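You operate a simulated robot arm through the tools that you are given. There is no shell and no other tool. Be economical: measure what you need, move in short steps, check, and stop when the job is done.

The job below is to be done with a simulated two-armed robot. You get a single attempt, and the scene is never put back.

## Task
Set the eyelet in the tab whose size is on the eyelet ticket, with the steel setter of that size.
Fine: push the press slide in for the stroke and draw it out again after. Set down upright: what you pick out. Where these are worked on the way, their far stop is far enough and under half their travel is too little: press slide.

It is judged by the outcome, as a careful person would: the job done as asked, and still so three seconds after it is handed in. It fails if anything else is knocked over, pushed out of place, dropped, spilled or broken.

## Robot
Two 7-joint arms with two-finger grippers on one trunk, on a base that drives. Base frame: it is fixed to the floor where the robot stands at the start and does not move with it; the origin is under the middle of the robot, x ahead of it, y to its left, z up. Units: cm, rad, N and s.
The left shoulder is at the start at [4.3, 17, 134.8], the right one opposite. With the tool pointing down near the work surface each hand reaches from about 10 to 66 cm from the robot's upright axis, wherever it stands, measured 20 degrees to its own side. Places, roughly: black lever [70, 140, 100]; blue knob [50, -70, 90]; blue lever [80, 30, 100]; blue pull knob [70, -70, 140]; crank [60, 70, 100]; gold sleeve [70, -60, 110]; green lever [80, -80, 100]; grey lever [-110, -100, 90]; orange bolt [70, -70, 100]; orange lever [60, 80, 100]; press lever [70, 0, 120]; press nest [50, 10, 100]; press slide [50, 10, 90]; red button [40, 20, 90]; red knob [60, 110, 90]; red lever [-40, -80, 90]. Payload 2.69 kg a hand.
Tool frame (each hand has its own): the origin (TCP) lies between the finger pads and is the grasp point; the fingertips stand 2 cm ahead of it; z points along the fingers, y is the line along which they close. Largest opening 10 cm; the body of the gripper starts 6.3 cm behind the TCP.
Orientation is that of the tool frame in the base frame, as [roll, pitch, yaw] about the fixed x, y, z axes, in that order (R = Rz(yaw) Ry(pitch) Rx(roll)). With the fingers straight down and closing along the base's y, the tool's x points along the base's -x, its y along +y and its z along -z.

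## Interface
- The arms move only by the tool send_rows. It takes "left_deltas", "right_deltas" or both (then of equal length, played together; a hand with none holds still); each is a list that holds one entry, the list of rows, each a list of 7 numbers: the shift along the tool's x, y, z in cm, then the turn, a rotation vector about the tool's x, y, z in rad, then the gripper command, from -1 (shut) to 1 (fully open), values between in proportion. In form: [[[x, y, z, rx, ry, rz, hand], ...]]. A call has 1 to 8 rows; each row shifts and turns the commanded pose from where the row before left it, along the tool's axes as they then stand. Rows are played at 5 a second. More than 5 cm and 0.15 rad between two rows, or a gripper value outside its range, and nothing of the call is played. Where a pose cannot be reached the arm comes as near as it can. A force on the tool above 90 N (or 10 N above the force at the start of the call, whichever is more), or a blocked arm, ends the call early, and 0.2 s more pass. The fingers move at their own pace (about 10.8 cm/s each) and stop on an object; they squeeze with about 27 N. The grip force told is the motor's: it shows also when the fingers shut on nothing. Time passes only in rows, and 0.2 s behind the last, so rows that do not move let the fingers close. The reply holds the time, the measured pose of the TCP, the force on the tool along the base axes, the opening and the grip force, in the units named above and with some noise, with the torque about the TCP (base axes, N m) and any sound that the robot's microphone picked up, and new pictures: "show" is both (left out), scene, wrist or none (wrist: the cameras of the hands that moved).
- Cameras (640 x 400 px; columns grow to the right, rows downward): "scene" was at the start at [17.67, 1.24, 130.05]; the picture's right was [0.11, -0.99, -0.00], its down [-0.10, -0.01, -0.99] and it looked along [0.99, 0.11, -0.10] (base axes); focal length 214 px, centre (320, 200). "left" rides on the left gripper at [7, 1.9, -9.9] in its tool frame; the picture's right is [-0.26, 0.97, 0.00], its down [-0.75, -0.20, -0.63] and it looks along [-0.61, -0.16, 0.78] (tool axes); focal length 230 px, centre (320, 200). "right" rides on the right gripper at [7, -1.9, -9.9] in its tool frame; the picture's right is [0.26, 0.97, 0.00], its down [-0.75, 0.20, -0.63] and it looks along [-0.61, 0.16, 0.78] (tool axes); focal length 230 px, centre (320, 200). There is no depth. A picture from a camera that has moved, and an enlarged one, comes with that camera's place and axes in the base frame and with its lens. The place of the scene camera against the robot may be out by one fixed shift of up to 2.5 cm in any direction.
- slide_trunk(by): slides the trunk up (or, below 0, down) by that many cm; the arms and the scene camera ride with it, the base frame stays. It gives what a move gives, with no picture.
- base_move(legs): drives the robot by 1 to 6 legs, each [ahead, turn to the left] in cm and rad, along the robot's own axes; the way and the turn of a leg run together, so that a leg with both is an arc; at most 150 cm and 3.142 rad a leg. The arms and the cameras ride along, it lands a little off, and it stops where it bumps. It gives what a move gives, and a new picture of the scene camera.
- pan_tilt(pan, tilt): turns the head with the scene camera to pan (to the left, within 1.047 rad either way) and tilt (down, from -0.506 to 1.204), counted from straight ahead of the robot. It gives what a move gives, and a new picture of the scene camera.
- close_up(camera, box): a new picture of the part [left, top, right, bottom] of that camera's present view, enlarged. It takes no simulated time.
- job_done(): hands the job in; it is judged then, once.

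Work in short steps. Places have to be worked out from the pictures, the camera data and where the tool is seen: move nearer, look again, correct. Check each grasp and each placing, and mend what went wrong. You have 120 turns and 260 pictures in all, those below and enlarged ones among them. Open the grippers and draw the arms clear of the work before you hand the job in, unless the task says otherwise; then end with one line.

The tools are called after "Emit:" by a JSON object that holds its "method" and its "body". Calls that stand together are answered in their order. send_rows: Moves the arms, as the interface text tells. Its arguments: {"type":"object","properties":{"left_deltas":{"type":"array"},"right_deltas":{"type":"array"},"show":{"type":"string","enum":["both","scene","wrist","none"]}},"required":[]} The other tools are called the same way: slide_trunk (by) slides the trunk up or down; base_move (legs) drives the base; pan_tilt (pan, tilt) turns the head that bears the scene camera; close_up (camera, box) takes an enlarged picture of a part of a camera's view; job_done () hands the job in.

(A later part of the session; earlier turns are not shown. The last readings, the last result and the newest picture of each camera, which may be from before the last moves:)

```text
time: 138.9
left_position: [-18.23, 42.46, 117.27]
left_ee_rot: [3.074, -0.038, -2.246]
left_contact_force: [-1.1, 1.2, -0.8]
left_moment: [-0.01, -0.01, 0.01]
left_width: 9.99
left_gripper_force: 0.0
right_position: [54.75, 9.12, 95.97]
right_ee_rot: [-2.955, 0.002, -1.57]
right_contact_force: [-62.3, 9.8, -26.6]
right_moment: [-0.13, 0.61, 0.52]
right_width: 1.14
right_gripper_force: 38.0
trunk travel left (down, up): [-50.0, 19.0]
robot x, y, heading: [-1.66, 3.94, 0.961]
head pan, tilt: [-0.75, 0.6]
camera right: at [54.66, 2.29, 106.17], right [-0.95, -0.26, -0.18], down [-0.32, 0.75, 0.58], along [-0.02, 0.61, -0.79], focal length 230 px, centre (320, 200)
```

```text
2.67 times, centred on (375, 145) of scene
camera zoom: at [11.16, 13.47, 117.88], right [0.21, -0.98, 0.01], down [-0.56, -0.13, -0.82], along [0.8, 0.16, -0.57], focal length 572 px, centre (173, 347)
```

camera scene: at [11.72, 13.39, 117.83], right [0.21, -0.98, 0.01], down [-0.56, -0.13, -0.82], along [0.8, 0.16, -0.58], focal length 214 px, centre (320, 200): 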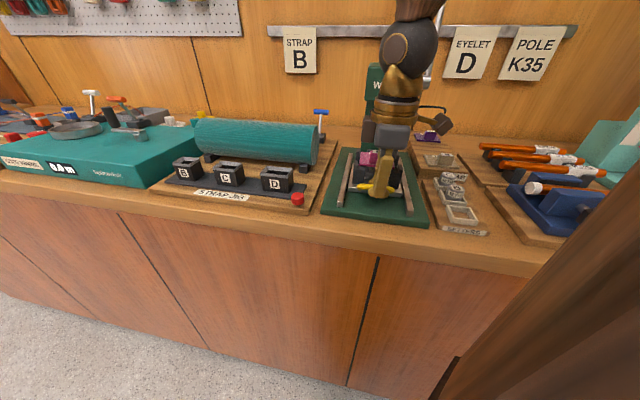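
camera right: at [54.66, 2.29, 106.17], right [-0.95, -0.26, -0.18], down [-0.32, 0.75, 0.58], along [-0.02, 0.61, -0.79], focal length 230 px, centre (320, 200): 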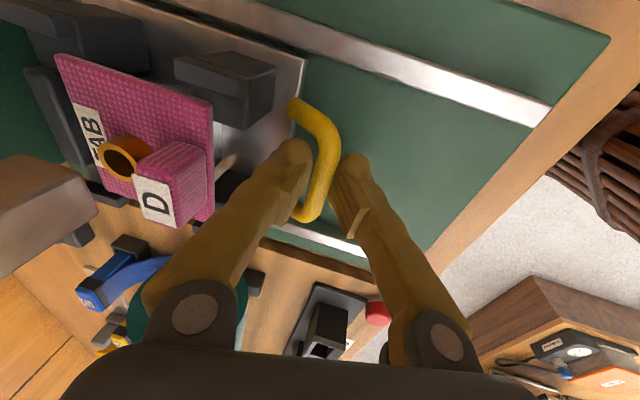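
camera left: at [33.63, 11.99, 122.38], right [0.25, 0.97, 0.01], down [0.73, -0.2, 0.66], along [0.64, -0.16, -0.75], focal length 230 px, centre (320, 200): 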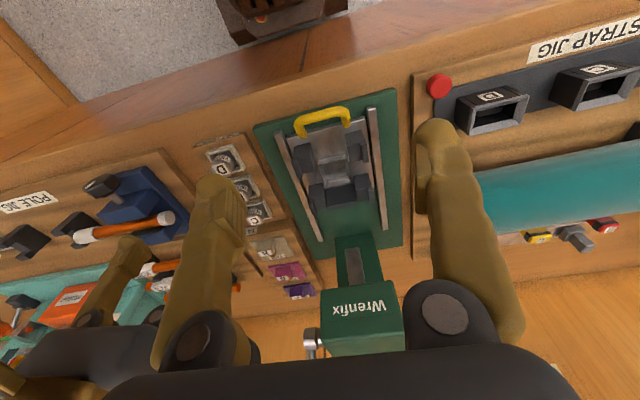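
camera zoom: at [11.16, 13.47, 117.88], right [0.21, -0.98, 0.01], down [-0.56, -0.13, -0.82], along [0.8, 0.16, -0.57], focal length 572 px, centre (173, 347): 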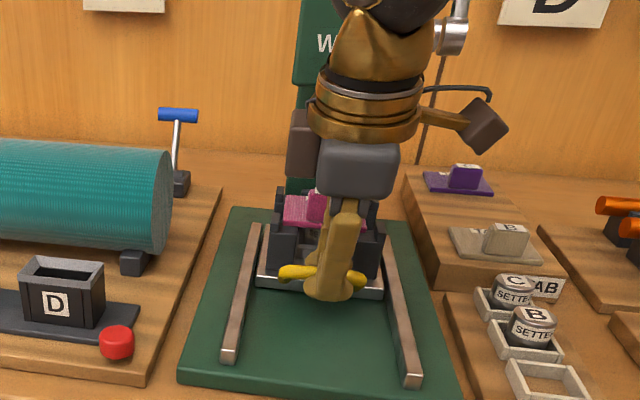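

62 N resistance after 11 cm of travel: the inner stop. I relax the push, open and lift the fingers off the bar.

Emit:
{"method": "send_rows", "body": {"right_deltas": [[[0, 0.6, -0.12, 0, 0, 0, -1], [0, 0.5, -0.1, 0, 0, 0, -1], [0, 0, 0, 0, 0, 0, -0.48], [0, 0, 0, 0, 0, 0, -0.48], [0, -0.2, -0.98, 0, 0, 0, -0.48], [0, -0.3, -1.5, 0, 0, 0, -0.48], [0, 0.6, -2, 0, 0, 0, -0.48], [0, 0.8, -2, 0, 0, 0, -0.48]]], "show": "wrist"}}

Emit:
{"method": "close_up", "body": {"camera": "scene", "box": [310, 70, 440, 220]}}

```text
time: 140.7
left_position: [-17.69, 42.29, 117.49]
left_ee_rot: [3.069, -0.041, -2.249]
left_contact_force: [0.1, 0.1, 0.3]
left_moment: [-0.03, 0.0, -0.03]
left_width: 9.99
left_gripper_force: 0.0
right_position: [52.61, 9.18, 102.18]
right_ee_rot: [-2.938, 0.008, -1.568]
right_contact_force: [0.0, -0.1, 0.8]
right_moment: [-0.02, 0.05, -0.01]
right_width: 2.63
right_gripper_force: 0.1
trunk travel left (down, up): [-50.0, 19.0]
robot x, y, heading: [-1.4, 3.79, 0.958]
head pan, tilt: [-0.75, 0.6]
camera right: at [52.44, 2.14, 112.37], right [-0.95, -0.26, -0.2], down [-0.32, 0.75, 0.58], along [0.0, 0.61, -0.79], focal length 230 px, centre (320, 200)
```

right: 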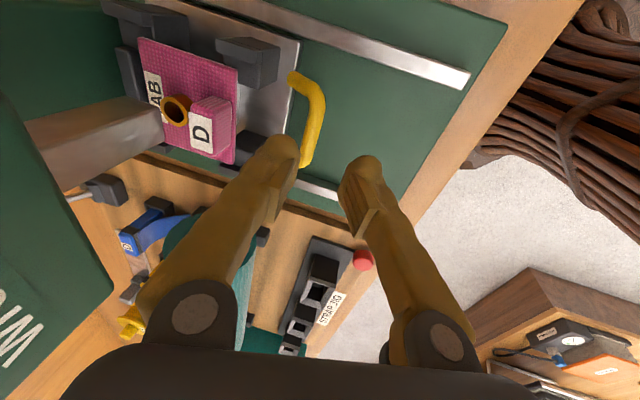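

```text
2.67 times, centred on (375, 145) of scene
camera zoom: at [11.65, 13.35, 117.85], right [0.21, -0.98, 0.01], down [-0.56, -0.13, -0.82], along [0.8, 0.16, -0.57], focal length 572 px, centre (173, 347)
```

zoom: 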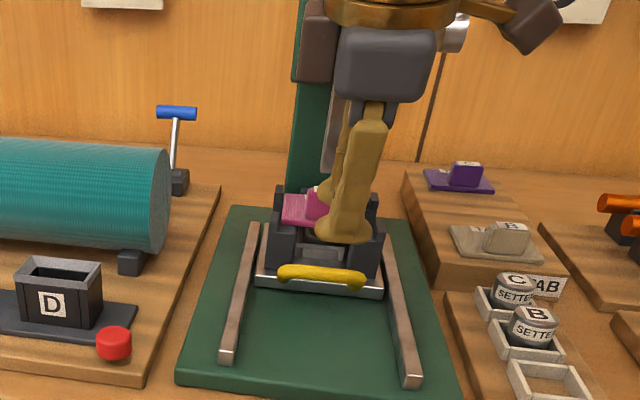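

The slide is home and the eyelet sits right beneath the ram. Now for the press lever: I lift and retract the hand, turning it back to close along y.

Emit:
{"method": "send_rows", "body": {"right_deltas": [[[0, 1, -2, 0, 0, 0, -0.2], [0, 1.5, -2, 0, 0, 0, 0], [0, 1.5, -2, 0, 0, 0, 0], [0, 1.5, -2, 0, 0, 0, 0], [0, 1.5, -1, 0, 0, 0, 0], [0, 1.5, 0, 0, 0, 0, 0], [0, 0, 0, 0, 0, 0.13, 0], [0, 0, 0, 0, 0, 0.13, 0]]], "show": "none"}}

Emit:
{"method": "send_rows", "body": {"right_deltas": [[[0, 0, 0, 0, 0, 0.14, 0], [0, 0, 0, 0, 0, 0.14, 0], [0, 0, 0, 0, 0, 0.14, 0], [0, 0, 0, 0, 0, 0.14, 0], [0, 0, 0, 0, 0, 0.14, 0], [0, 0, 0, 0, 0, 0.14, 0], [0, 0, 0, 0, 0, 0.14, 0], [0, 0, 0, 0, 0, 0.14, 0]]], "show": "none"}}

Emit:
{"method": "base_move", "body": {"legs": [[0, -0.55]]}}

```text
time: 142.5
left_position: [-17.68, 42.39, 117.65]
left_ee_rot: [3.07, -0.039, -2.25]
left_contact_force: [0.4, -0.9, -0.2]
left_moment: [0.0, 0.0, 0.02]
left_width: 10.01
left_gripper_force: 0.0
right_position: [42.59, 9.33, 109.46]
right_ee_rot: [-2.946, 0.062, -1.823]
right_contact_force: [-0.5, 0.0, 0.4]
right_moment: [0.0, 0.05, 0.02]
right_width: 4.99
right_gripper_force: 0.1
trunk travel left (down, up): [-50.0, 19.0]
robot x, y, heading: [-1.58, 3.65, 0.955]
head pan, tilt: [-0.75, 0.6]
```

```text
time: 144.3
left_position: [-17.71, 42.2, 117.49]
left_ee_rot: [3.07, -0.042, -2.251]
left_contact_force: [0.1, 0.1, 0.7]
left_moment: [0.0, -0.01, 0.02]
left_width: 9.98
left_gripper_force: 0.0
right_position: [42.72, 9.31, 109.32]
right_ee_rot: [-3.111, 0.203, -2.948]
right_contact_force: [-0.5, -0.3, -0.6]
right_moment: [0.0, 0.02, 0.0]
right_width: 4.99
right_gripper_force: 0.1
trunk travel left (down, up): [-50.0, 19.0]
robot x, y, heading: [-1.84, 4.07, 0.958]
head pan, tilt: [-0.75, 0.6]
```

```text
time: 146.3
left_position: [4.76, 45.02, 117.59]
left_ee_rot: [3.08, -0.045, -2.792]
left_contact_force: [-0.3, 0.4, 0.7]
left_moment: [0.0, 0.0, 0.02]
left_width: 9.99
left_gripper_force: 0.1
right_position: [39.12, -14.4, 109.38]
right_ee_rot: [-3.112, 0.204, 2.792]
right_contact_force: [-0.2, 1.0, -0.1]
right_moment: [0.0, 0.0, 0.03]
right_width: 5.01
right_gripper_force: 0.0
trunk travel left (down, up): [-50.0, 19.0]
robot x, y, heading: [-1.62, 3.98, 0.408]
head pan, tilt: [-0.75, 0.6]
camera scene: at [14.41, 5.01, 117.84], right [-0.33, -0.94, 0.01], down [-0.55, 0.18, -0.82], along [0.77, -0.28, -0.58], focal length 214 px, centre (320, 200)
```

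scene: 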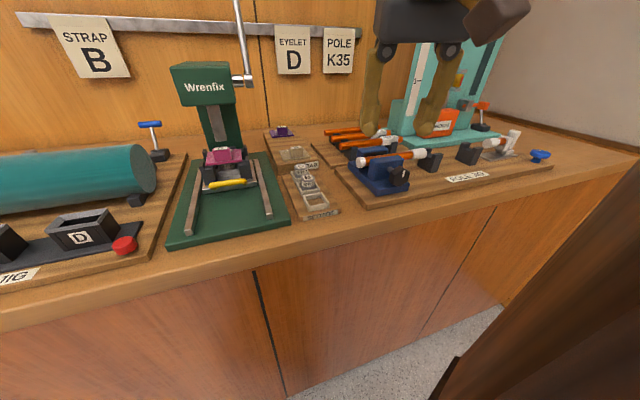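

I square the hand, tilt it forward, raise the trunk 12 cm, and drive 6 cm closer.

Emit:
{"method": "send_rows", "body": {"right_deltas": [[[0, 0, 0, 0, 0, -0.12, 0], [0, 0, 0, 0, 0, -0.12, 0], [0, 0, 0, 0, 0, -0.11, 0], [-1.5, 0, 0, 0, -0.12, 0, 0], [-1.5, 0, 0, 0, -0.12, 0, 0], [-1.5, 0, 0, 0, -0.12, 0, 0], [-1.5, 0, 0, 0, -0.12, 0, 0], [0, 0, 0, 0, 0, 0, 0]]], "show": "none"}}

Emit:
{"method": "slide_trunk", "body": {"by": 12}}

Emit:
{"method": "base_move", "body": {"legs": [[6, 0]]}}

Emit:
{"method": "pan_tilt", "body": {"pan": -0.4, "tilt": 0.3}}

```text
time: 148.1
left_position: [3.68, 45.63, 117.98]
left_ee_rot: [3.053, -0.049, -2.806]
left_contact_force: [0.0, -0.9, -0.6]
left_moment: [0.02, -0.01, 0.01]
left_width: 9.99
left_gripper_force: 0.1
right_position: [48.42, -13.88, 112.89]
right_ee_rot: [-3.03, 0.693, -3.081]
right_contact_force: [-0.3, 1.1, -0.5]
right_moment: [-0.05, 0.0, -0.01]
right_width: 5.01
right_gripper_force: 0.1
right hand out of reach, approached as far as the arm can: row 1, 4, 5, 6, 7
trunk travel left (down, up): [-50.0, 19.0]
robot x, y, heading: [-1.33, 4.48, 0.412]
head pan, tilt: [-0.75, 0.6]
```

```text
time: 149.6
left_position: [3.86, 45.72, 130.0]
left_ee_rot: [3.048, -0.053, -2.808]
left_contact_force: [0.0, -0.1, 0.7]
left_moment: [0.0, 0.0, -0.04]
left_width: 9.99
left_gripper_force: 0.0
right_position: [48.69, -13.9, 124.95]
right_ee_rot: [-3.03, 0.696, -3.081]
right_contact_force: [-0.6, 1.2, 0.7]
right_moment: [-0.01, -0.01, -0.01]
right_width: 5.02
right_gripper_force: 0.0
trunk travel left (down, up): [-62.0, 7.0]
robot x, y, heading: [-1.85, 4.04, 0.415]
head pan, tilt: [-0.75, 0.6]
```

```text
time: 150.5
left_position: [7.88, 47.26, 130.14]
left_ee_rot: [3.056, -0.036, -2.803]
left_contact_force: [0.0, -0.9, -0.9]
left_moment: [0.08, 0.0, -0.03]
left_width: 10.02
left_gripper_force: 0.0
right_position: [52.34, -12.16, 125.05]
right_ee_rot: [-3.032, 0.693, -3.085]
right_contact_force: [-0.5, -0.1, -0.4]
right_moment: [-0.01, -0.11, 0.02]
right_width: 5.01
right_gripper_force: 0.2
trunk travel left (down, up): [-62.0, 7.0]
robot x, y, heading: [3.86, 6.33, 0.411]
head pan, tilt: [-0.75, 0.6]
camera scene: at [18.39, 6.76, 130.06], right [-0.33, -0.94, 0.0], down [-0.53, 0.19, -0.82], along [0.78, -0.27, -0.57], focal length 214 px, centre (320, 200)
```

scene: 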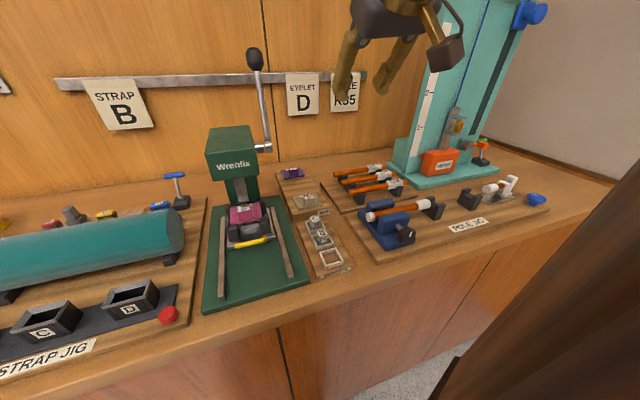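

```text
time: 151.4
left_position: [8.04, 48.51, 130.53]
left_ee_rot: [3.023, -0.052, -2.821]
left_contact_force: [-1.0, 0.5, 0.6]
left_moment: [0.03, -0.04, -0.02]
left_width: 10.02
left_gripper_force: 0.0
right_position: [54.43, -11.8, 126.92]
right_ee_rot: [-3.044, 0.765, -3.083]
right_contact_force: [-0.5, 0.5, -0.2]
right_moment: [0.03, -0.02, -0.01]
right_width: 5.0
right_gripper_force: 0.0
trunk travel left (down, up): [-62.0, 7.0]
robot x, y, heading: [3.99, 6.63, 0.416]
head pan, tilt: [-0.4, 0.3]
camera scene: at [20.53, 10.3, 132.64], right [0.01, -1.0, 0.0], down [-0.31, -0.01, -0.95], along [0.95, 0.01, -0.31], focal length 214 px, centre (320, 200)
```

scene: 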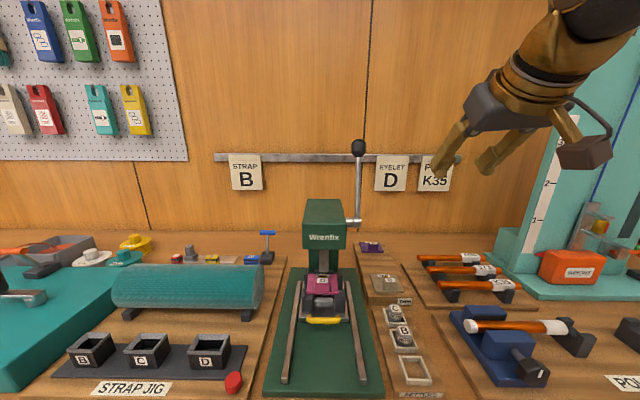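

The lever knob is near (72, 1.5, 128.7), pivot near (70, 2.8, 110.6). I move to a pre-grasp above and in front of it.

Emit:
{"method": "send_rows", "body": {"right_deltas": [[[-1.7, 1.6, -0.4, -0.05, 0, 0.03, 0.2], [-1.7, 1.6, -0.4, -0.05, 0, 0.03, 0.2], [-1.7, 1.6, -0.4, 0, 0, 0, 0.2], [-1.7, 1.6, -0.4, 0, 0, 0, 0.2], [-1.7, 1.6, -0.4, 0, 0, 0, 0.2], [-1.7, 1.6, -0.4, 0, 0, 0, 0.2], [-1.7, 1.6, -0.4, 0, 0, 0, 0.2], [0, 0, 0, 0, 0, 0, 0.2]]]}}

```text
time: 153.2
left_position: [8.72, 48.82, 130.48]
left_ee_rot: [3.022, -0.055, -2.823]
left_contact_force: [-0.4, 0.1, 0.2]
left_moment: [0.02, 0.01, 0.0]
left_width: 9.99
left_gripper_force: 0.1
right_position: [59.58, -1.09, 134.84]
right_ee_rot: [3.101, 0.692, 3.118]
right_contact_force: [0.2, 1.3, 0.2]
right_moment: [0.01, 0.03, -0.01]
right_width: 6.01
right_gripper_force: 0.1
trunk travel left (down, up): [-62.0, 7.0]
robot x, y, heading: [4.2, 6.6, 0.412]
head pan, tilt: [-0.4, 0.3]
camera scene: at [21.22, 10.6, 132.54], right [0.01, -1.0, 0.01], down [-0.31, -0.01, -0.95], along [0.95, 0.01, -0.31], focal length 214 px, centre (320, 200)
camera right: at [47.89, -3.02, 138.07], right [-0.2, 0.97, -0.13], down [0.17, 0.17, 0.97], along [0.96, 0.17, -0.2], focal length 230 px, centre (320, 200)
```

scene: 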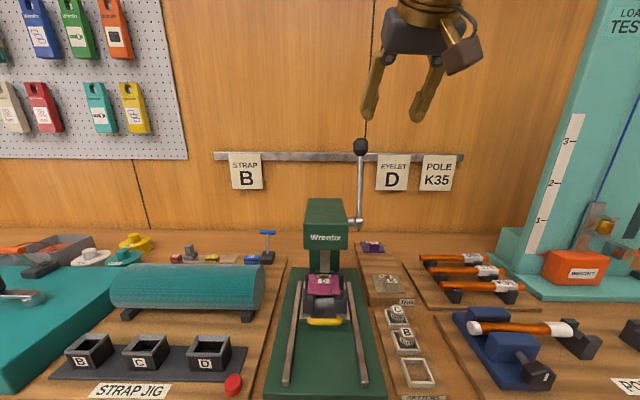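
right: 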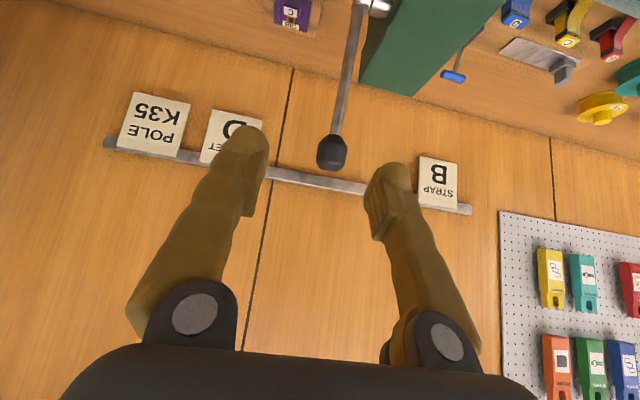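

Knob refined to (71.8, 1.8, 128). I align laterally and advance along the tool axis to 3 cm short.

Emit:
{"method": "send_rows", "body": {"right_deltas": [[[-1.7, 1, 0, 0.03, 0, 0, 0.2], [-1.7, 1, 0, 0, 0, 0, 0.2], [-1.7, 0.9, 0, 0, 0, 0, 0.2], [0, 0, 2, 0, 0, 0, 0.2], [0, 0, 2, 0, 0, 0, 0.2], [0, 0, 2, 0, 0, 0, 0.2], [0, 0, 2, 0, 0, 0, 0.2], [0, 0, 2, 0, 0, 0, 0.2]]]}}

```text
time: 155.0
left_position: [8.63, 48.95, 130.31]
left_ee_rot: [3.023, -0.059, -2.824]
left_contact_force: [0.2, -0.1, -0.3]
left_moment: [0.02, -0.02, 0.0]
left_width: 9.97
left_gripper_force: 0.0
right_position: [69.99, 1.71, 130.54]
right_ee_rot: [3.131, 0.693, 3.121]
right_contact_force: [-0.3, 0.3, 0.3]
right_moment: [0.0, 0.03, 0.0]
right_width: 5.96
right_gripper_force: 0.1
trunk travel left (down, up): [-62.0, 7.0]
robot x, y, heading: [3.94, 6.51, 0.415]
head pan, tilt: [-0.4, 0.3]
camera scene: at [21.27, 10.63, 132.54], right [0.01, -1.0, 0.01], down [-0.31, -0.01, -0.95], along [0.95, 0.01, -0.31], focal length 214 px, centre (320, 200)
camera right: at [58.21, 0.06, 133.72], right [-0.18, 0.97, -0.16], down [0.18, 0.19, 0.97], along [0.97, 0.15, -0.21], focal length 230 px, centre (320, 200)
```

scene: 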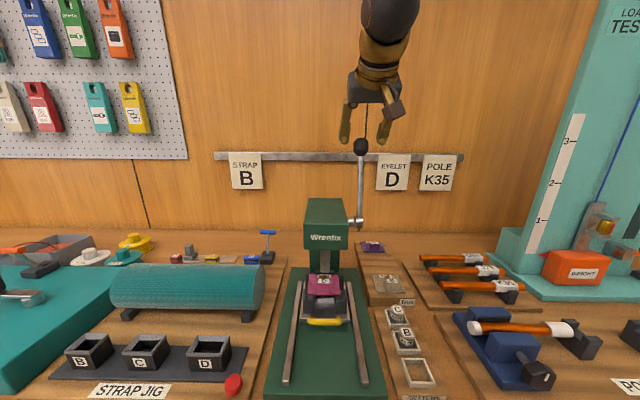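
right: 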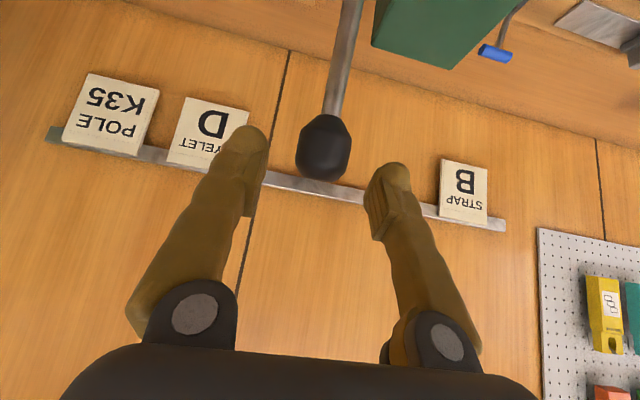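

Knob lies dead ahead at (71.8,1.76,127.4). I advance 3.5 cm and close on it.

Emit:
{"method": "send_rows", "body": {"right_deltas": [[[0.2, 0, 1.2, 0, 0, 0, 0.2], [0.2, 0, 1.2, 0, 0, 0, 0.2], [0.2, 0, 1.1, 0, 0, 0, 0.2], [0, 0, 0, 0, 0, 0, 0.2], [0, 0, 0, 0, 0, 0, -0.3], [0, 0, 0, 0, 0, 0, -1], [0, 0, 0, 0, 0, 0, -1]]], "show": "wrist"}}

```text
time: 156.6
left_position: [8.79, 49.04, 130.36]
left_ee_rot: [3.024, -0.058, -2.823]
left_contact_force: [-0.5, -0.5, -0.9]
left_moment: [-0.03, 0.0, 0.02]
left_width: 10.01
left_gripper_force: 0.0
right_position: [71.73, 1.69, 127.42]
right_ee_rot: [3.13, 0.695, 3.12]
right_contact_force: [1.5, 4.9, -2.4]
right_moment: [0.07, -0.07, 0.06]
right_width: 2.78
right_gripper_force: 44.7
trunk travel left (down, up): [-62.0, 7.0]
robot x, y, heading: [4.04, 6.09, 0.413]
head pan, tilt: [-0.4, 0.3]
camera right: at [59.99, 0.15, 130.71], right [-0.19, 0.97, -0.16], down [0.18, 0.19, 0.97], along [0.97, 0.15, -0.21], focal length 230 px, centre (320, 200)
```

right: 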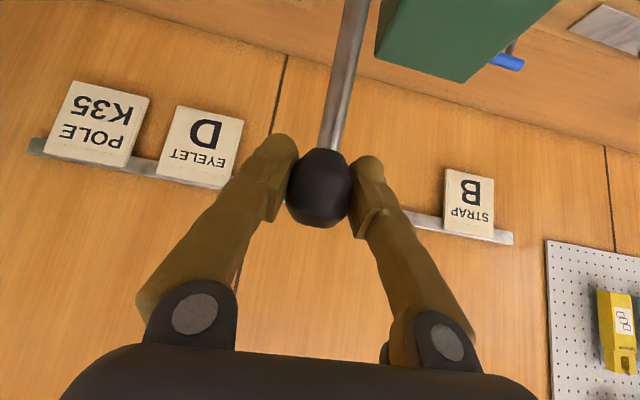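

Knob gripped. I pull the lever toward me along its arc in small steps, watching forces.

Emit:
{"method": "send_rows", "body": {"right_deltas": [[[0.77, 0, -0.64, 0, 0, 0, -1], [1.15, 0, -0.96, 0, 0, 0, -1], [1.2, 0, -0.9, 0, 0, 0, -1], [1.25, 0, -0.85, 0, 0, 0, -1], [0, 0, 0, 0, 0, 0, -1]]]}}

```text
time: 157.8
left_position: [8.65, 48.91, 130.29]
left_ee_rot: [3.022, -0.055, -2.824]
left_contact_force: [-0.7, -0.5, 0.0]
left_moment: [-0.01, -0.01, -0.01]
left_width: 10.0
left_gripper_force: 0.2
right_position: [66.22, 1.8, 127.44]
right_ee_rot: [3.13, 0.697, 3.119]
right_contact_force: [6.8, -0.2, 13.9]
right_moment: [0.0, -0.96, 0.0]
right_width: 2.58
right_gripper_force: 44.6
trunk travel left (down, up): [-62.0, 7.0]
robot x, y, heading: [3.85, 6.28, 0.407]
head pan, tilt: [-0.4, 0.3]
camera scene: at [21.18, 10.62, 132.56], right [0.01, -1.0, 0.01], down [-0.31, -0.01, -0.95], along [0.95, 0.01, -0.31], focal length 214 px, centre (320, 200)
camera right: at [54.44, 0.15, 130.54], right [-0.18, 0.97, -0.16], down [0.17, 0.19, 0.97], along [0.97, 0.15, -0.2], focal length 230 px, centre (320, 200)
```

scene: 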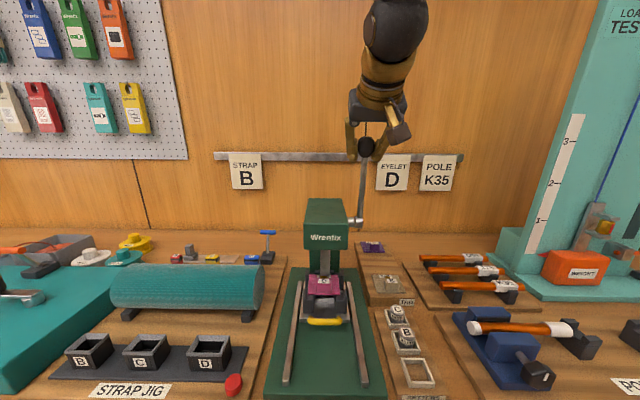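
right: 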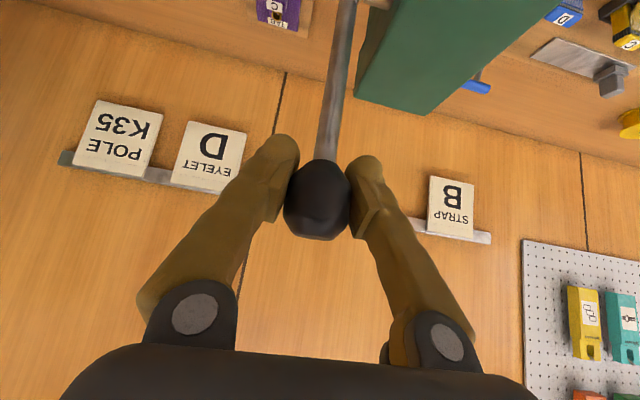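

The lever follows (pivot near x≈69, radius ≈16.5). I continue along the arc to about 40°.

Emit:
{"method": "send_rows", "body": {"right_deltas": [[[1.33, 0, -0.62, 0, 0, 0, -1], [1.33, 0, -0.59, 0, 0, 0, -1], [1.33, 0, -0.5, 0, 0, 0, -1], [1.43, 0, -0.25, 0, 0, 0, -1], [1.43, 0, -0.15, 0, 0, 0, -1], [1.43, 0, -0.05, 0, 0, 0, -1], [0, 0, 0, 0, 0, 0, -1]]]}}

```text
time: 159.4
left_position: [8.69, 48.76, 130.34]
left_ee_rot: [3.022, -0.055, -2.824]
left_contact_force: [0.3, -0.1, 0.5]
left_moment: [0.01, 0.02, 0.02]
left_width: 9.98
left_gripper_force: 0.0
right_position: [58.58, 1.75, 123.52]
right_ee_rot: [3.127, 0.695, 3.119]
right_contact_force: [7.9, -5.5, 9.4]
right_moment: [0.12, -1.35, -0.02]
right_width: 2.28
right_gripper_force: 45.5
trunk travel left (down, up): [-62.0, 7.0]
robot x, y, heading: [4.04, 6.2, 0.412]
head pan, tilt: [-0.4, 0.3]
camera scene: at [21.23, 10.52, 132.55], right [0.01, -1.0, 0.01], down [-0.31, -0.01, -0.95], along [0.95, 0.01, -0.31], focal length 214 px, centre (320, 200)
camera right: at [46.71, 0.15, 126.87], right [-0.18, 0.97, -0.16], down [0.17, 0.19, 0.97], along [0.97, 0.15, -0.2], focal length 230 px, centre (320, 200)
```

scene: 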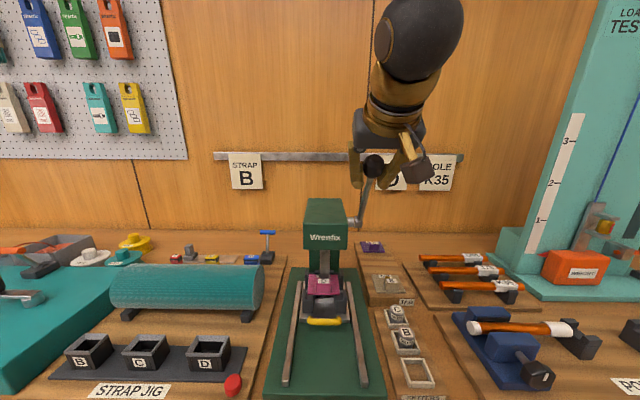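
right: 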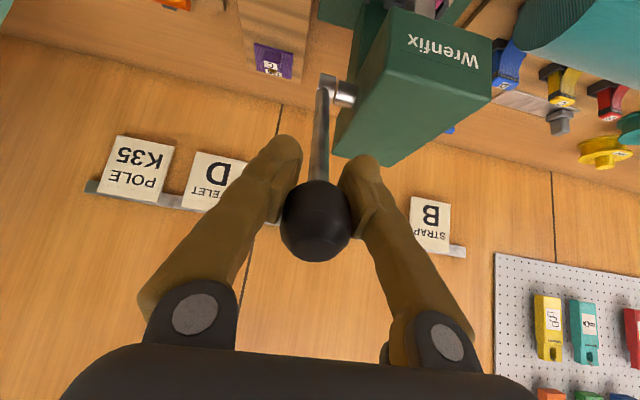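

The lever is at about 36°. I continue down the arc toward 60°.

Emit:
{"method": "send_rows", "body": {"right_deltas": [[[1.34, 0, 0.0, 0, 0, 0, -1], [1.34, 0, 0.05, 0, 0, 0, -1], [1.34, 0, 0.15, 0, 0, 0, -1], [1.34, 0, 0.2, 0, 0, 0, -1], [1.34, 0, 0.3, 0, 0, 0, -1], [0, 0, 0, 0, 0, 0, -1]]]}}

```text
time: 160.8
left_position: [8.98, 48.66, 130.42]
left_ee_rot: [3.02, -0.059, -2.823]
left_contact_force: [-0.7, 0.2, 0.2]
left_moment: [0.01, 0.03, 0.01]
left_width: 10.01
left_gripper_force: 0.0
right_position: [54.03, 1.84, 118.89]
right_ee_rot: [3.128, 0.696, 3.118]
right_contact_force: [18.3, -11.2, 3.9]
right_moment: [0.2, -0.79, 0.03]
right_width: 1.98
right_gripper_force: 44.8
trunk travel left (down, up): [-62.0, 7.0]
robot x, y, heading: [4.3, 6.2, 0.412]
head pan, tilt: [-0.4, 0.3]
camera scene: at [21.5, 10.43, 132.51], right [0.01, -1.0, 0.01], down [-0.31, -0.01, -0.95], along [0.95, 0.01, -0.31], focal length 214 px, centre (320, 200)
camera right: at [42.31, 0.16, 122.0], right [-0.18, 0.97, -0.15], down [0.18, 0.19, 0.97], along [0.97, 0.15, -0.21], focal length 230 px, centre (320, 200)
```

scene: 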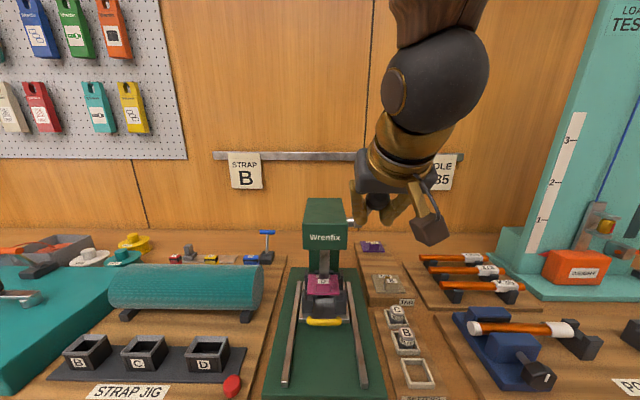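
right: 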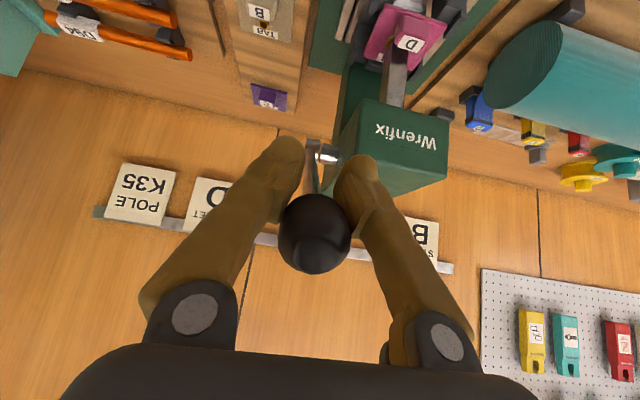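

About 58° now, the ram has come down near the tab. I continue, watching for resistance.

Emit:
{"method": "send_rows", "body": {"right_deltas": [[[1.26, 0, 0.6, 0, 0, 0, -1], [1.26, 0, 0.7, 0, 0, 0, -1], [1.26, 0, 0.77, 0, 0, 0, -1], [1.26, 0, 0.85, 0, 0, 0, -1], [0, 0, 0, 0, 0, 0, -1]]]}}

Emit:
{"method": "close_up", "body": {"camera": "scene", "box": [280, 180, 400, 340]}}

```text
time: 162.0
left_position: [8.73, 48.84, 130.34]
left_ee_rot: [3.023, -0.056, -2.823]
left_contact_force: [0.5, 0.9, -0.1]
left_moment: [-0.02, 0.0, -0.02]
left_width: 9.99
left_gripper_force: 0.1
right_position: [52.27, 2.15, 114.16]
right_ee_rot: [3.087, 0.701, 3.07]
right_contact_force: [0.6, -0.4, -0.4]
right_moment: [0.0, -0.01, -0.01]
right_width: 0.0
right_gripper_force: 29.6
trunk travel left (down, up): [-62.0, 7.0]
robot x, y, heading: [3.79, 6.74, 0.409]
head pan, tilt: [-0.4, 0.3]
camera scene: at [21.2, 10.59, 132.55], right [0.01, -1.0, 0.01], down [-0.31, -0.01, -0.95], along [0.95, 0.01, -0.31], focal length 214 px, centre (320, 200)
camera right: at [40.49, 0.69, 117.2], right [-0.16, 0.98, -0.13], down [0.17, 0.15, 0.97], along [0.97, 0.14, -0.19], focal length 230 px, centre (320, 200)
```

scene: 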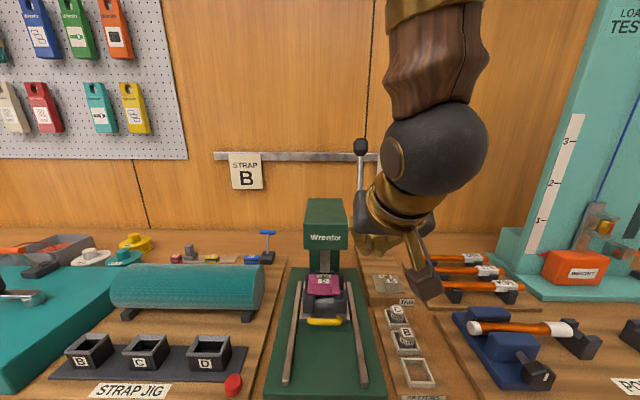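
right: 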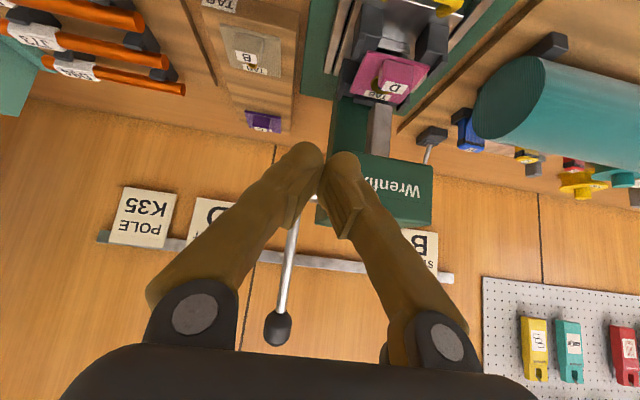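

```text
2.50 times, centred on (340, 260) of scene
camera zoom: at [21.2, 10.59, 132.55], right [0.01, -1.0, 0.01], down [-0.31, -0.01, -0.95], along [0.95, 0.01, -0.31], focal length 536 px, centre (270, 50)
```

zoom: 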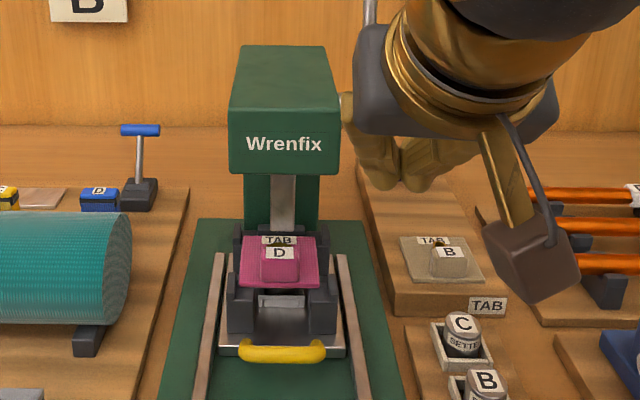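

The knob slipped out and the lever sprang back. A fit of the knob's path gives pivot (67.6,112.2), radius 16: my path was inside the true arc. I go back up to re-grip.

Emit:
{"method": "send_rows", "body": {"right_deltas": [[[-2.4, 0, -1.15, 0.05, 0, -0.03, 0], [-2.4, 0, -1.15, 0, 0, -0.03, 0.2], [-2.4, 0, -1.15, 0, 0, 0, 0.2], [-2.4, 0, -1.15, 0, 0, 0, 0.2], [-2.4, 0, -1.15, 0, 0, 0, 0.2], [-2.4, 0, -1.15, 0, 0, 0, 0.2], [-2.4, 0, -1.15, 0, 0, 0, 0.2], [-2.4, 0, -1.15, 0, 0, 0, 0.2]]], "show": "wrist"}}

Emit:
{"method": "close_up", "body": {"camera": "scene", "box": [270, 220, 380, 340]}}

```text
time: 163.8
left_position: [8.74, 48.74, 130.52]
left_ee_rot: [3.022, -0.058, -2.822]
left_contact_force: [1.0, -0.8, 0.2]
left_moment: [0.01, 0.07, 0.03]
left_width: 10.01
left_gripper_force: 0.1
right_position: [60.76, 2.89, 132.75]
right_ee_rot: [-3.055, 0.691, -3.088]
right_contact_force: [1.4, -0.4, -1.6]
right_moment: [0.03, 0.04, 0.05]
right_width: 6.04
right_gripper_force: 0.1
right hand out of reach, approached as far as the arm can: row 6
trunk travel left (down, up): [-62.0, 7.0]
robot x, y, heading: [4.31, 6.49, 0.411]
head pan, tilt: [-0.4, 0.3]
camera right: at [48.97, 1.32, 136.09], right [-0.2, 0.95, -0.23], down [0.18, 0.26, 0.95], along [0.96, 0.15, -0.22], focal length 230 px, centre (320, 200)
```

right: 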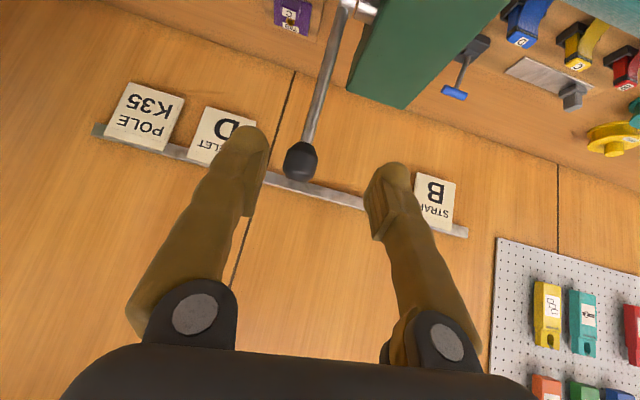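

```text
3.33 times, centred on (325, 280) of scene
camera zoom: at [21.29, 10.41, 132.54], right [0.01, -1.0, 0.01], down [-0.31, -0.01, -0.95], along [0.95, 0.01, -0.31], focal length 715 px, centre (303, -67)
```

zoom: 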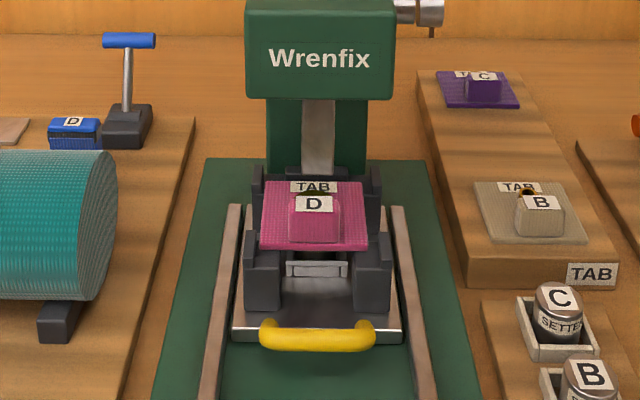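

I check whether the eyelet already changed: a close comparison of tab D with tab B.

Emit:
{"method": "close_up", "body": {"camera": "scene", "box": [305, 265, 335, 295]}}

Emit:
{"method": "close_up", "body": {"camera": "scene", "box": [365, 265, 395, 295]}}

```text
13.33 times, centred on (320, 280) of scene
camera zoom: at [21.29, 10.41, 132.54], right [0.01, -1.0, 0.01], down [-0.31, -0.01, -0.95], along [0.95, 0.01, -0.31], focal length 2860 px, centre (320, -867)
```

zoom: 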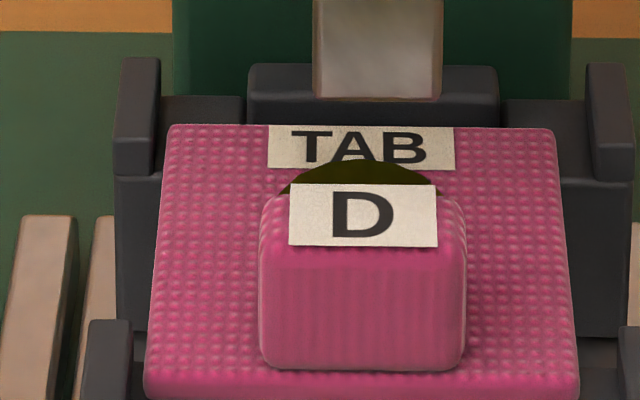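

```text
13.33 times, centred on (380, 280) of scene
camera zoom: at [21.29, 10.41, 132.54], right [0.01, -1.0, 0.01], down [-0.31, -0.01, -0.95], along [0.95, 0.01, -0.31], focal length 2860 px, centre (-480, -867)
```

zoom: 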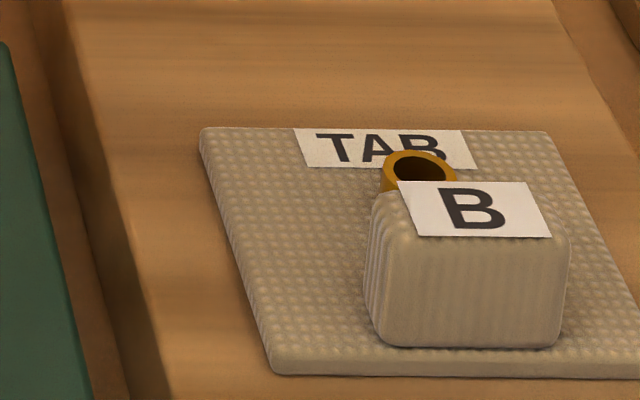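

The D eyelet is now a flattened, rolled disc (B still has its raised ring): the stroke has set it. Next I draw the slide out: retract the hand, return base and trunk to the earlier slide-working position.

Emit:
{"method": "send_rows", "body": {"right_deltas": [[[2.2, 0, -1, 0, 0, 0, 0], [2.2, 0, -1, 0, 0, 0, 0], [2.2, -0.5, -1, 0, 0, 0, 0], [2.2, -0.5, -1, -0.08, 0, 0.05, 0], [2.2, -0.5, -1, 0, 0, 0, 0], [2, -0.5, -0.8, 0, 0.13, 0, 0], [1, 0, 0, 0, 0.13, 0, 0], [0, 0, 0, 0, 0.13, 0, 0]]], "show": "none"}}

Emit:
{"method": "base_move", "body": {"legs": [[-6, 0]]}}

Emit:
{"method": "base_move", "body": {"legs": [[0, 0.55]]}}

```text
time: 165.6
left_position: [8.78, 48.66, 130.33]
left_ee_rot: [3.021, -0.058, -2.823]
left_contact_force: [0.1, -1.1, -0.6]
left_moment: [0.01, 0.04, 0.01]
left_width: 10.0
left_gripper_force: 0.0
right_position: [46.31, 0.89, 128.29]
right_ee_rot: [3.113, 0.301, -3.138]
right_contact_force: [0.6, 0.6, 0.1]
right_moment: [0.0, 0.01, -0.01]
right_width: 5.03
right_gripper_force: 0.1
trunk travel left (down, up): [-62.0, 7.0]
robot x, y, heading: [3.91, 6.35, 0.413]
head pan, tilt: [-0.4, 0.3]
```

```text
time: 166.5
left_position: [1.3, 44.09, 130.17]
left_ee_rot: [3.059, -0.025, -2.801]
left_contact_force: [1.2, -0.6, 1.1]
left_moment: [-0.01, 0.09, 0.04]
left_width: 9.99
left_gripper_force: 0.0
right_position: [39.56, -1.97, 128.43]
right_ee_rot: [3.112, 0.311, -3.138]
right_contact_force: [0.6, 0.8, -0.1]
right_moment: [-0.06, 0.05, 0.01]
right_width: 5.02
right_gripper_force: 0.0
trunk travel left (down, up): [-62.0, 7.0]
robot x, y, heading: [-1.53, 3.99, 0.412]
head pan, tilt: [-0.4, 0.3]
camera scene: at [11.36, 6.26, 133.1], right [0.01, -1.0, -0.01], down [-0.28, 0.0, -0.96], along [0.96, 0.02, -0.28], focal length 214 px, centre (320, 200)
```

scene: 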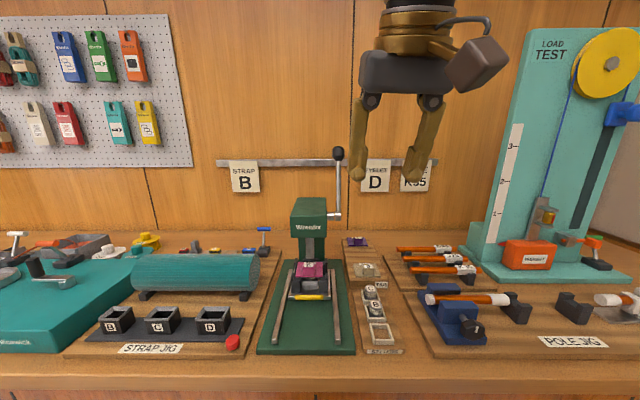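

```text
time: 168.5
left_position: [-18.12, 42.3, 129.7]
left_ee_rot: [3.066, -0.049, -2.252]
left_contact_force: [-0.1, -0.7, 0.3]
left_moment: [0.03, -0.01, 0.01]
left_width: 10.03
left_gripper_force: 0.0
right_position: [38.71, 23.14, 127.56]
right_ee_rot: [3.122, 0.286, -2.586]
right_contact_force: [-0.8, -1.1, 0.2]
right_moment: [0.07, -0.06, 0.01]
right_width: 4.98
right_gripper_force: 0.0
trunk travel left (down, up): [-62.0, 7.0]
robot x, y, heading: [-0.88, 3.83, 0.973]
head pan, tilt: [-0.4, 0.3]
camera scene: at [11.48, 16.41, 132.58], right [0.54, -0.84, 0.01], down [-0.26, -0.17, -0.95], along [0.8, 0.51, -0.31], focal length 214 px, centre (320, 200)
```

scene: 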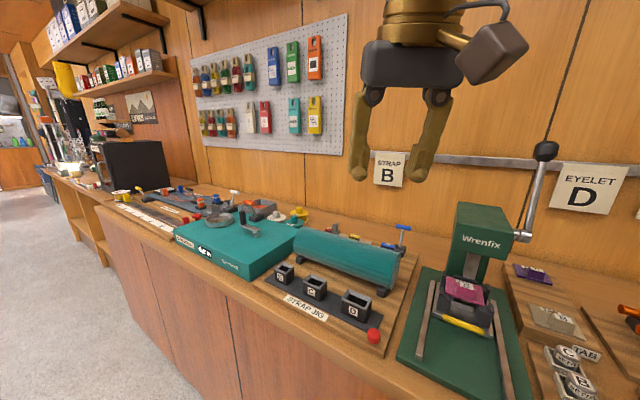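

Same base pose as before. I lower the trunk 12 cm, level the hand and turn it 90° for the handle.

Emit:
{"method": "slide_trunk", "body": {"by": -12}}

Emit:
{"method": "send_rows", "body": {"right_deltas": [[[0, 0, 0, 0.02, 0.1, 0, 0], [0, 0, 0, 0, 0.1, 0, 0], [0, 0, 0, 0, 0.08, -0.1, 0], [0, 0, 0, 0, 0, -0.14, 0], [0, 0, 0, 0, 0, -0.14, 0], [0, 0, 0, 0, 0, -0.14, 0], [0, 0, 0, 0, 0, -0.14, 0], [0, 0, 0, 0, 0, -0.14, 0]]], "show": "none"}}

Emit:
{"method": "send_rows", "body": {"right_deltas": [[[0, 0, 0, 0, 0, -0.14, 0], [0, 0, 0, 0, 0, -0.075, 0], [2, -1, 0, 0, 0, 0, 0], [2, -1, 0, 0, 0, 0, 0], [2, -1, 0, 0, 0, 0, 0], [2, -1, 0, 0, 0, 0, 0], [2, -1, 0, 0, 0, 0, 0], [0, 0, 0, 0, 0, 0, 0]]]}}

```text
time: 170.0
left_position: [-19.41, 42.25, 118.08]
left_ee_rot: [3.04, -0.049, -2.265]
left_contact_force: [1.0, -0.1, -0.8]
left_moment: [-0.01, 0.02, 0.02]
left_width: 9.98
left_gripper_force: 0.2
right_position: [37.51, 21.6, 116.13]
right_ee_rot: [3.118, 0.298, -2.588]
right_contact_force: [0.0, -0.8, -0.3]
right_moment: [-0.04, -0.01, 0.03]
right_width: 5.0
right_gripper_force: 0.1
trunk travel left (down, up): [-50.0, 19.0]
robot x, y, heading: [-1.02, 3.63, 0.962]
head pan, tilt: [-0.4, 0.3]
```

```text
time: 171.8
left_position: [-19.16, 42.15, 118.01]
left_ee_rot: [3.042, -0.047, -2.266]
left_contact_force: [0.6, 0.5, -0.9]
left_moment: [0.0, 0.0, 0.02]
left_width: 9.99
left_gripper_force: 0.0
right_position: [37.65, 21.62, 116.07]
right_ee_rot: [-3.124, 0.014, -1.783]
right_contact_force: [0.2, 0.2, -0.9]
right_moment: [0.0, 0.02, -0.02]
right_width: 4.98
right_gripper_force: 0.1
trunk travel left (down, up): [-50.0, 19.0]
robot x, y, heading: [-0.93, 3.53, 0.968]
head pan, tilt: [-0.4, 0.3]
```

```text
time: 173.6
left_position: [-19.27, 42.09, 118.09]
left_ee_rot: [3.042, -0.047, -2.266]
left_contact_force: [-0.6, 0.7, 0.1]
left_moment: [0.0, -0.02, -0.03]
left_width: 10.01
left_gripper_force: 0.1
right_position: [42.65, 11.76, 116.03]
right_ee_rot: [-3.124, 0.011, -1.568]
right_contact_force: [0.3, 0.0, 0.6]
right_moment: [-0.04, -0.01, -0.02]
right_width: 5.03
right_gripper_force: 0.1
trunk travel left (down, up): [-50.0, 19.0]
robot x, y, heading: [-0.79, 4.07, 0.965]
head pan, tilt: [-0.4, 0.3]
camera scene: at [11.43, 16.57, 120.55], right [0.54, -0.84, 0.01], down [-0.26, -0.17, -0.95], along [0.8, 0.51, -0.31], focal length 214 px, centre (320, 200)
camera right: at [44.21, 4.79, 125.98], right [-0.97, -0.26, -0.02], down [-0.21, 0.74, 0.63], along [-0.15, 0.62, -0.77], focal length 230 px, centre (320, 200)
```

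scene: 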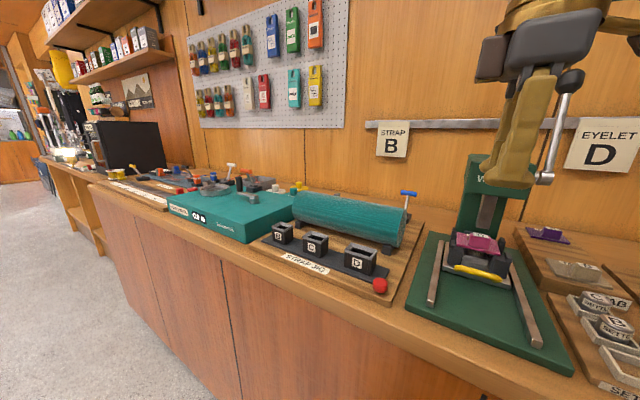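
right: 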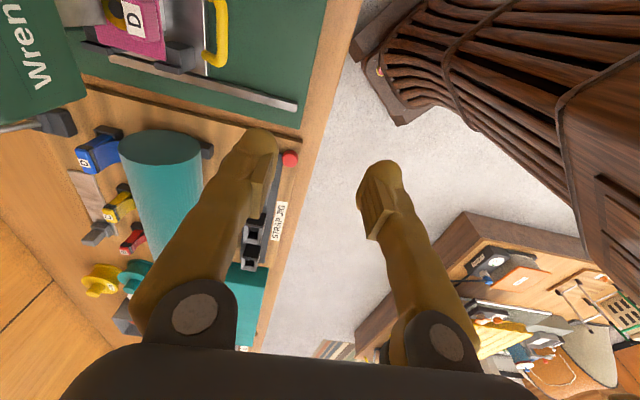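

I tilt 0.2 and approach the handle bar at (54.75, 9.2, 96), stopping at z≈104.

Emit:
{"method": "send_rows", "body": {"right_deltas": [[[0.32, 0, 0, 0.1, 0, 0, -0.48], [0.32, 0, 0, 0.1, 0, 0, -0.48], [0.32, -1.5, 2.3, 0, 0, 0, -0.48], [0.32, -1.5, 2.3, 0, 0, 0, -0.48], [0.32, -1.5, 2.3, 0, 0, 0, -0.48], [0.32, -1.5, 2.3, 0, 0, 0, -0.48], [0.32, -1.5, 2.3, 0, 0, 0, -0.48], [0.32, -1.5, 2.3, 0, 0, 0, -0.48]]], "show": "wrist"}}

Emit:
{"method": "pan_tilt", "body": {"pan": -0.75, "tilt": 0.6}}

```text
time: 175.4
left_position: [-19.31, 42.11, 118.07]
left_ee_rot: [3.038, -0.048, -2.266]
left_contact_force: [-0.6, -0.8, -0.6]
left_moment: [0.01, 0.0, 0.04]
left_width: 9.97
left_gripper_force: 0.0
right_position: [54.36, 9.71, 104.45]
right_ee_rot: [-2.924, 0.014, -1.565]
right_contact_force: [-0.1, -0.5, 0.4]
right_moment: [-0.02, -0.01, 0.01]
right_width: 2.6
right_gripper_force: 0.1
trunk travel left (down, up): [-50.0, 19.0]
robot x, y, heading: [-0.94, 3.87, 0.965]
head pan, tilt: [-0.4, 0.3]
camera right: at [53.97, 2.66, 114.44], right [-0.94, -0.26, -0.21], down [-0.33, 0.74, 0.58], along [0.01, 0.62, -0.79], focal length 230 px, centre (320, 200)
```

right: 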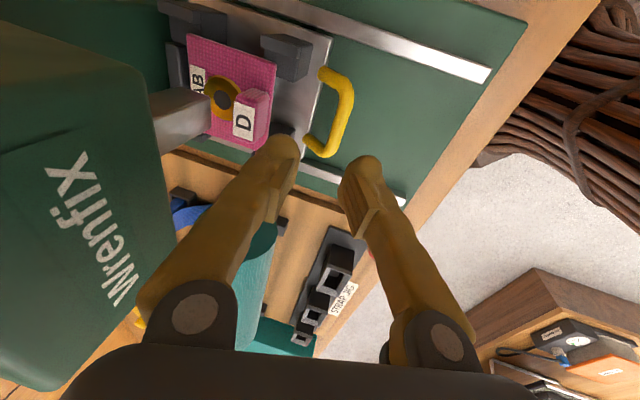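

```text
time: 176.2
left_position: [-19.18, 42.05, 118.03]
left_ee_rot: [3.04, -0.047, -2.265]
left_contact_force: [-0.3, -0.3, -0.3]
left_moment: [0.03, -0.03, -0.01]
left_width: 10.03
left_gripper_force: 0.1
right_position: [54.25, 9.67, 104.44]
right_ee_rot: [-2.926, 0.014, -1.567]
right_contact_force: [-0.2, -1.0, -0.4]
right_moment: [-0.01, 0.02, 0.02]
right_width: 2.6
right_gripper_force: 0.1
trunk travel left (down, up): [-50.0, 19.0]
robot x, y, heading: [-0.78, 3.68, 0.961]
head pan, tilt: [-0.75, 0.6]
camera scene: at [12.18, 13.36, 117.84], right [0.21, -0.98, 0.01], down [-0.56, -0.13, -0.82], along [0.8, 0.17, -0.57], focal length 214 px, centre (320, 200)
```

scene: 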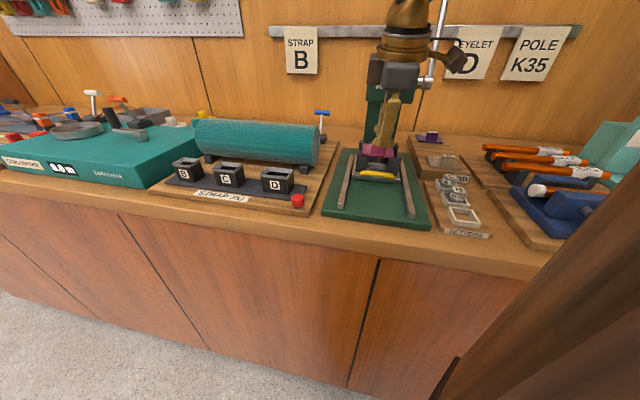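

Eyelet flange clearly rolled. Bar is at x≈55.1. I descend around it to z 97.

Emit:
{"method": "send_rows", "body": {"right_deltas": [[[0, 0.13, 1.5, 0, 0, 0, -0.48], [0, 0.13, 1.5, 0, 0, 0, -0.48], [0, 0.13, 1.5, 0, 0, 0, -0.48], [0, 0.13, 1.5, 0, 0, 0, -0.48], [0, 0.13, 1.4, 0, 0, 0, -0.48], [0, 0, 0, 0, 0, 0, -0.48]]], "show": "wrist"}}

Emit:
{"method": "close_up", "body": {"camera": "scene", "box": [320, 110, 440, 210]}}

```text
time: 177.6
left_position: [-19.14, 42.26, 118.03]
left_ee_rot: [3.041, -0.05, -2.266]
left_contact_force: [0.9, 1.2, -0.2]
left_moment: [0.01, 0.0, 0.01]
left_width: 9.99
left_gripper_force: 0.2
right_position: [55.19, 9.39, 96.98]
right_ee_rot: [-2.926, 0.014, -1.569]
right_contact_force: [0.0, -0.5, -0.6]
right_moment: [0.01, 0.0, -0.02]
right_width: 2.6
right_gripper_force: 0.1
trunk travel left (down, up): [-50.0, 19.0]
robot x, y, heading: [-0.98, 4.1, 0.965]
head pan, tilt: [-0.75, 0.6]
camera right: at [54.89, 2.45, 107.13], right [-0.94, -0.26, -0.21], down [-0.33, 0.74, 0.58], along [0.01, 0.62, -0.79], focal length 230 px, centre (320, 200)
```

right: 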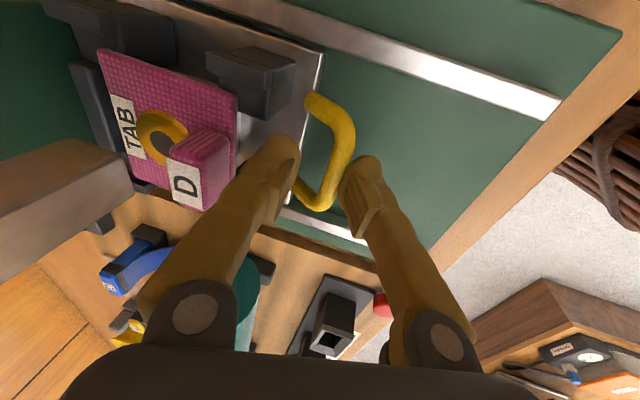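

```text
4.00 times, centred on (380, 160) of scene
camera zoom: at [12.16, 13.32, 117.84], right [0.21, -0.98, 0.01], down [-0.56, -0.13, -0.82], along [0.8, 0.17, -0.58], focal length 858 px, centre (80, 360)
```

zoom: 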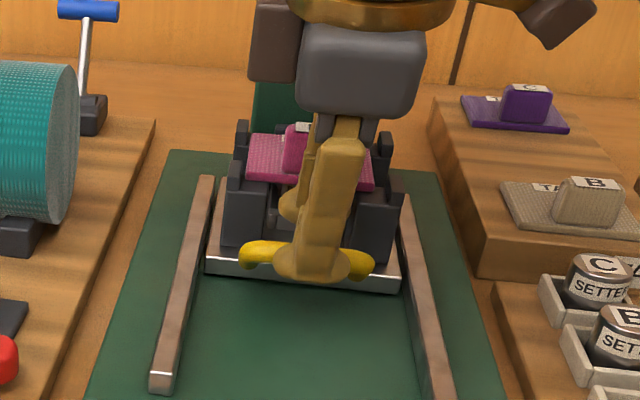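

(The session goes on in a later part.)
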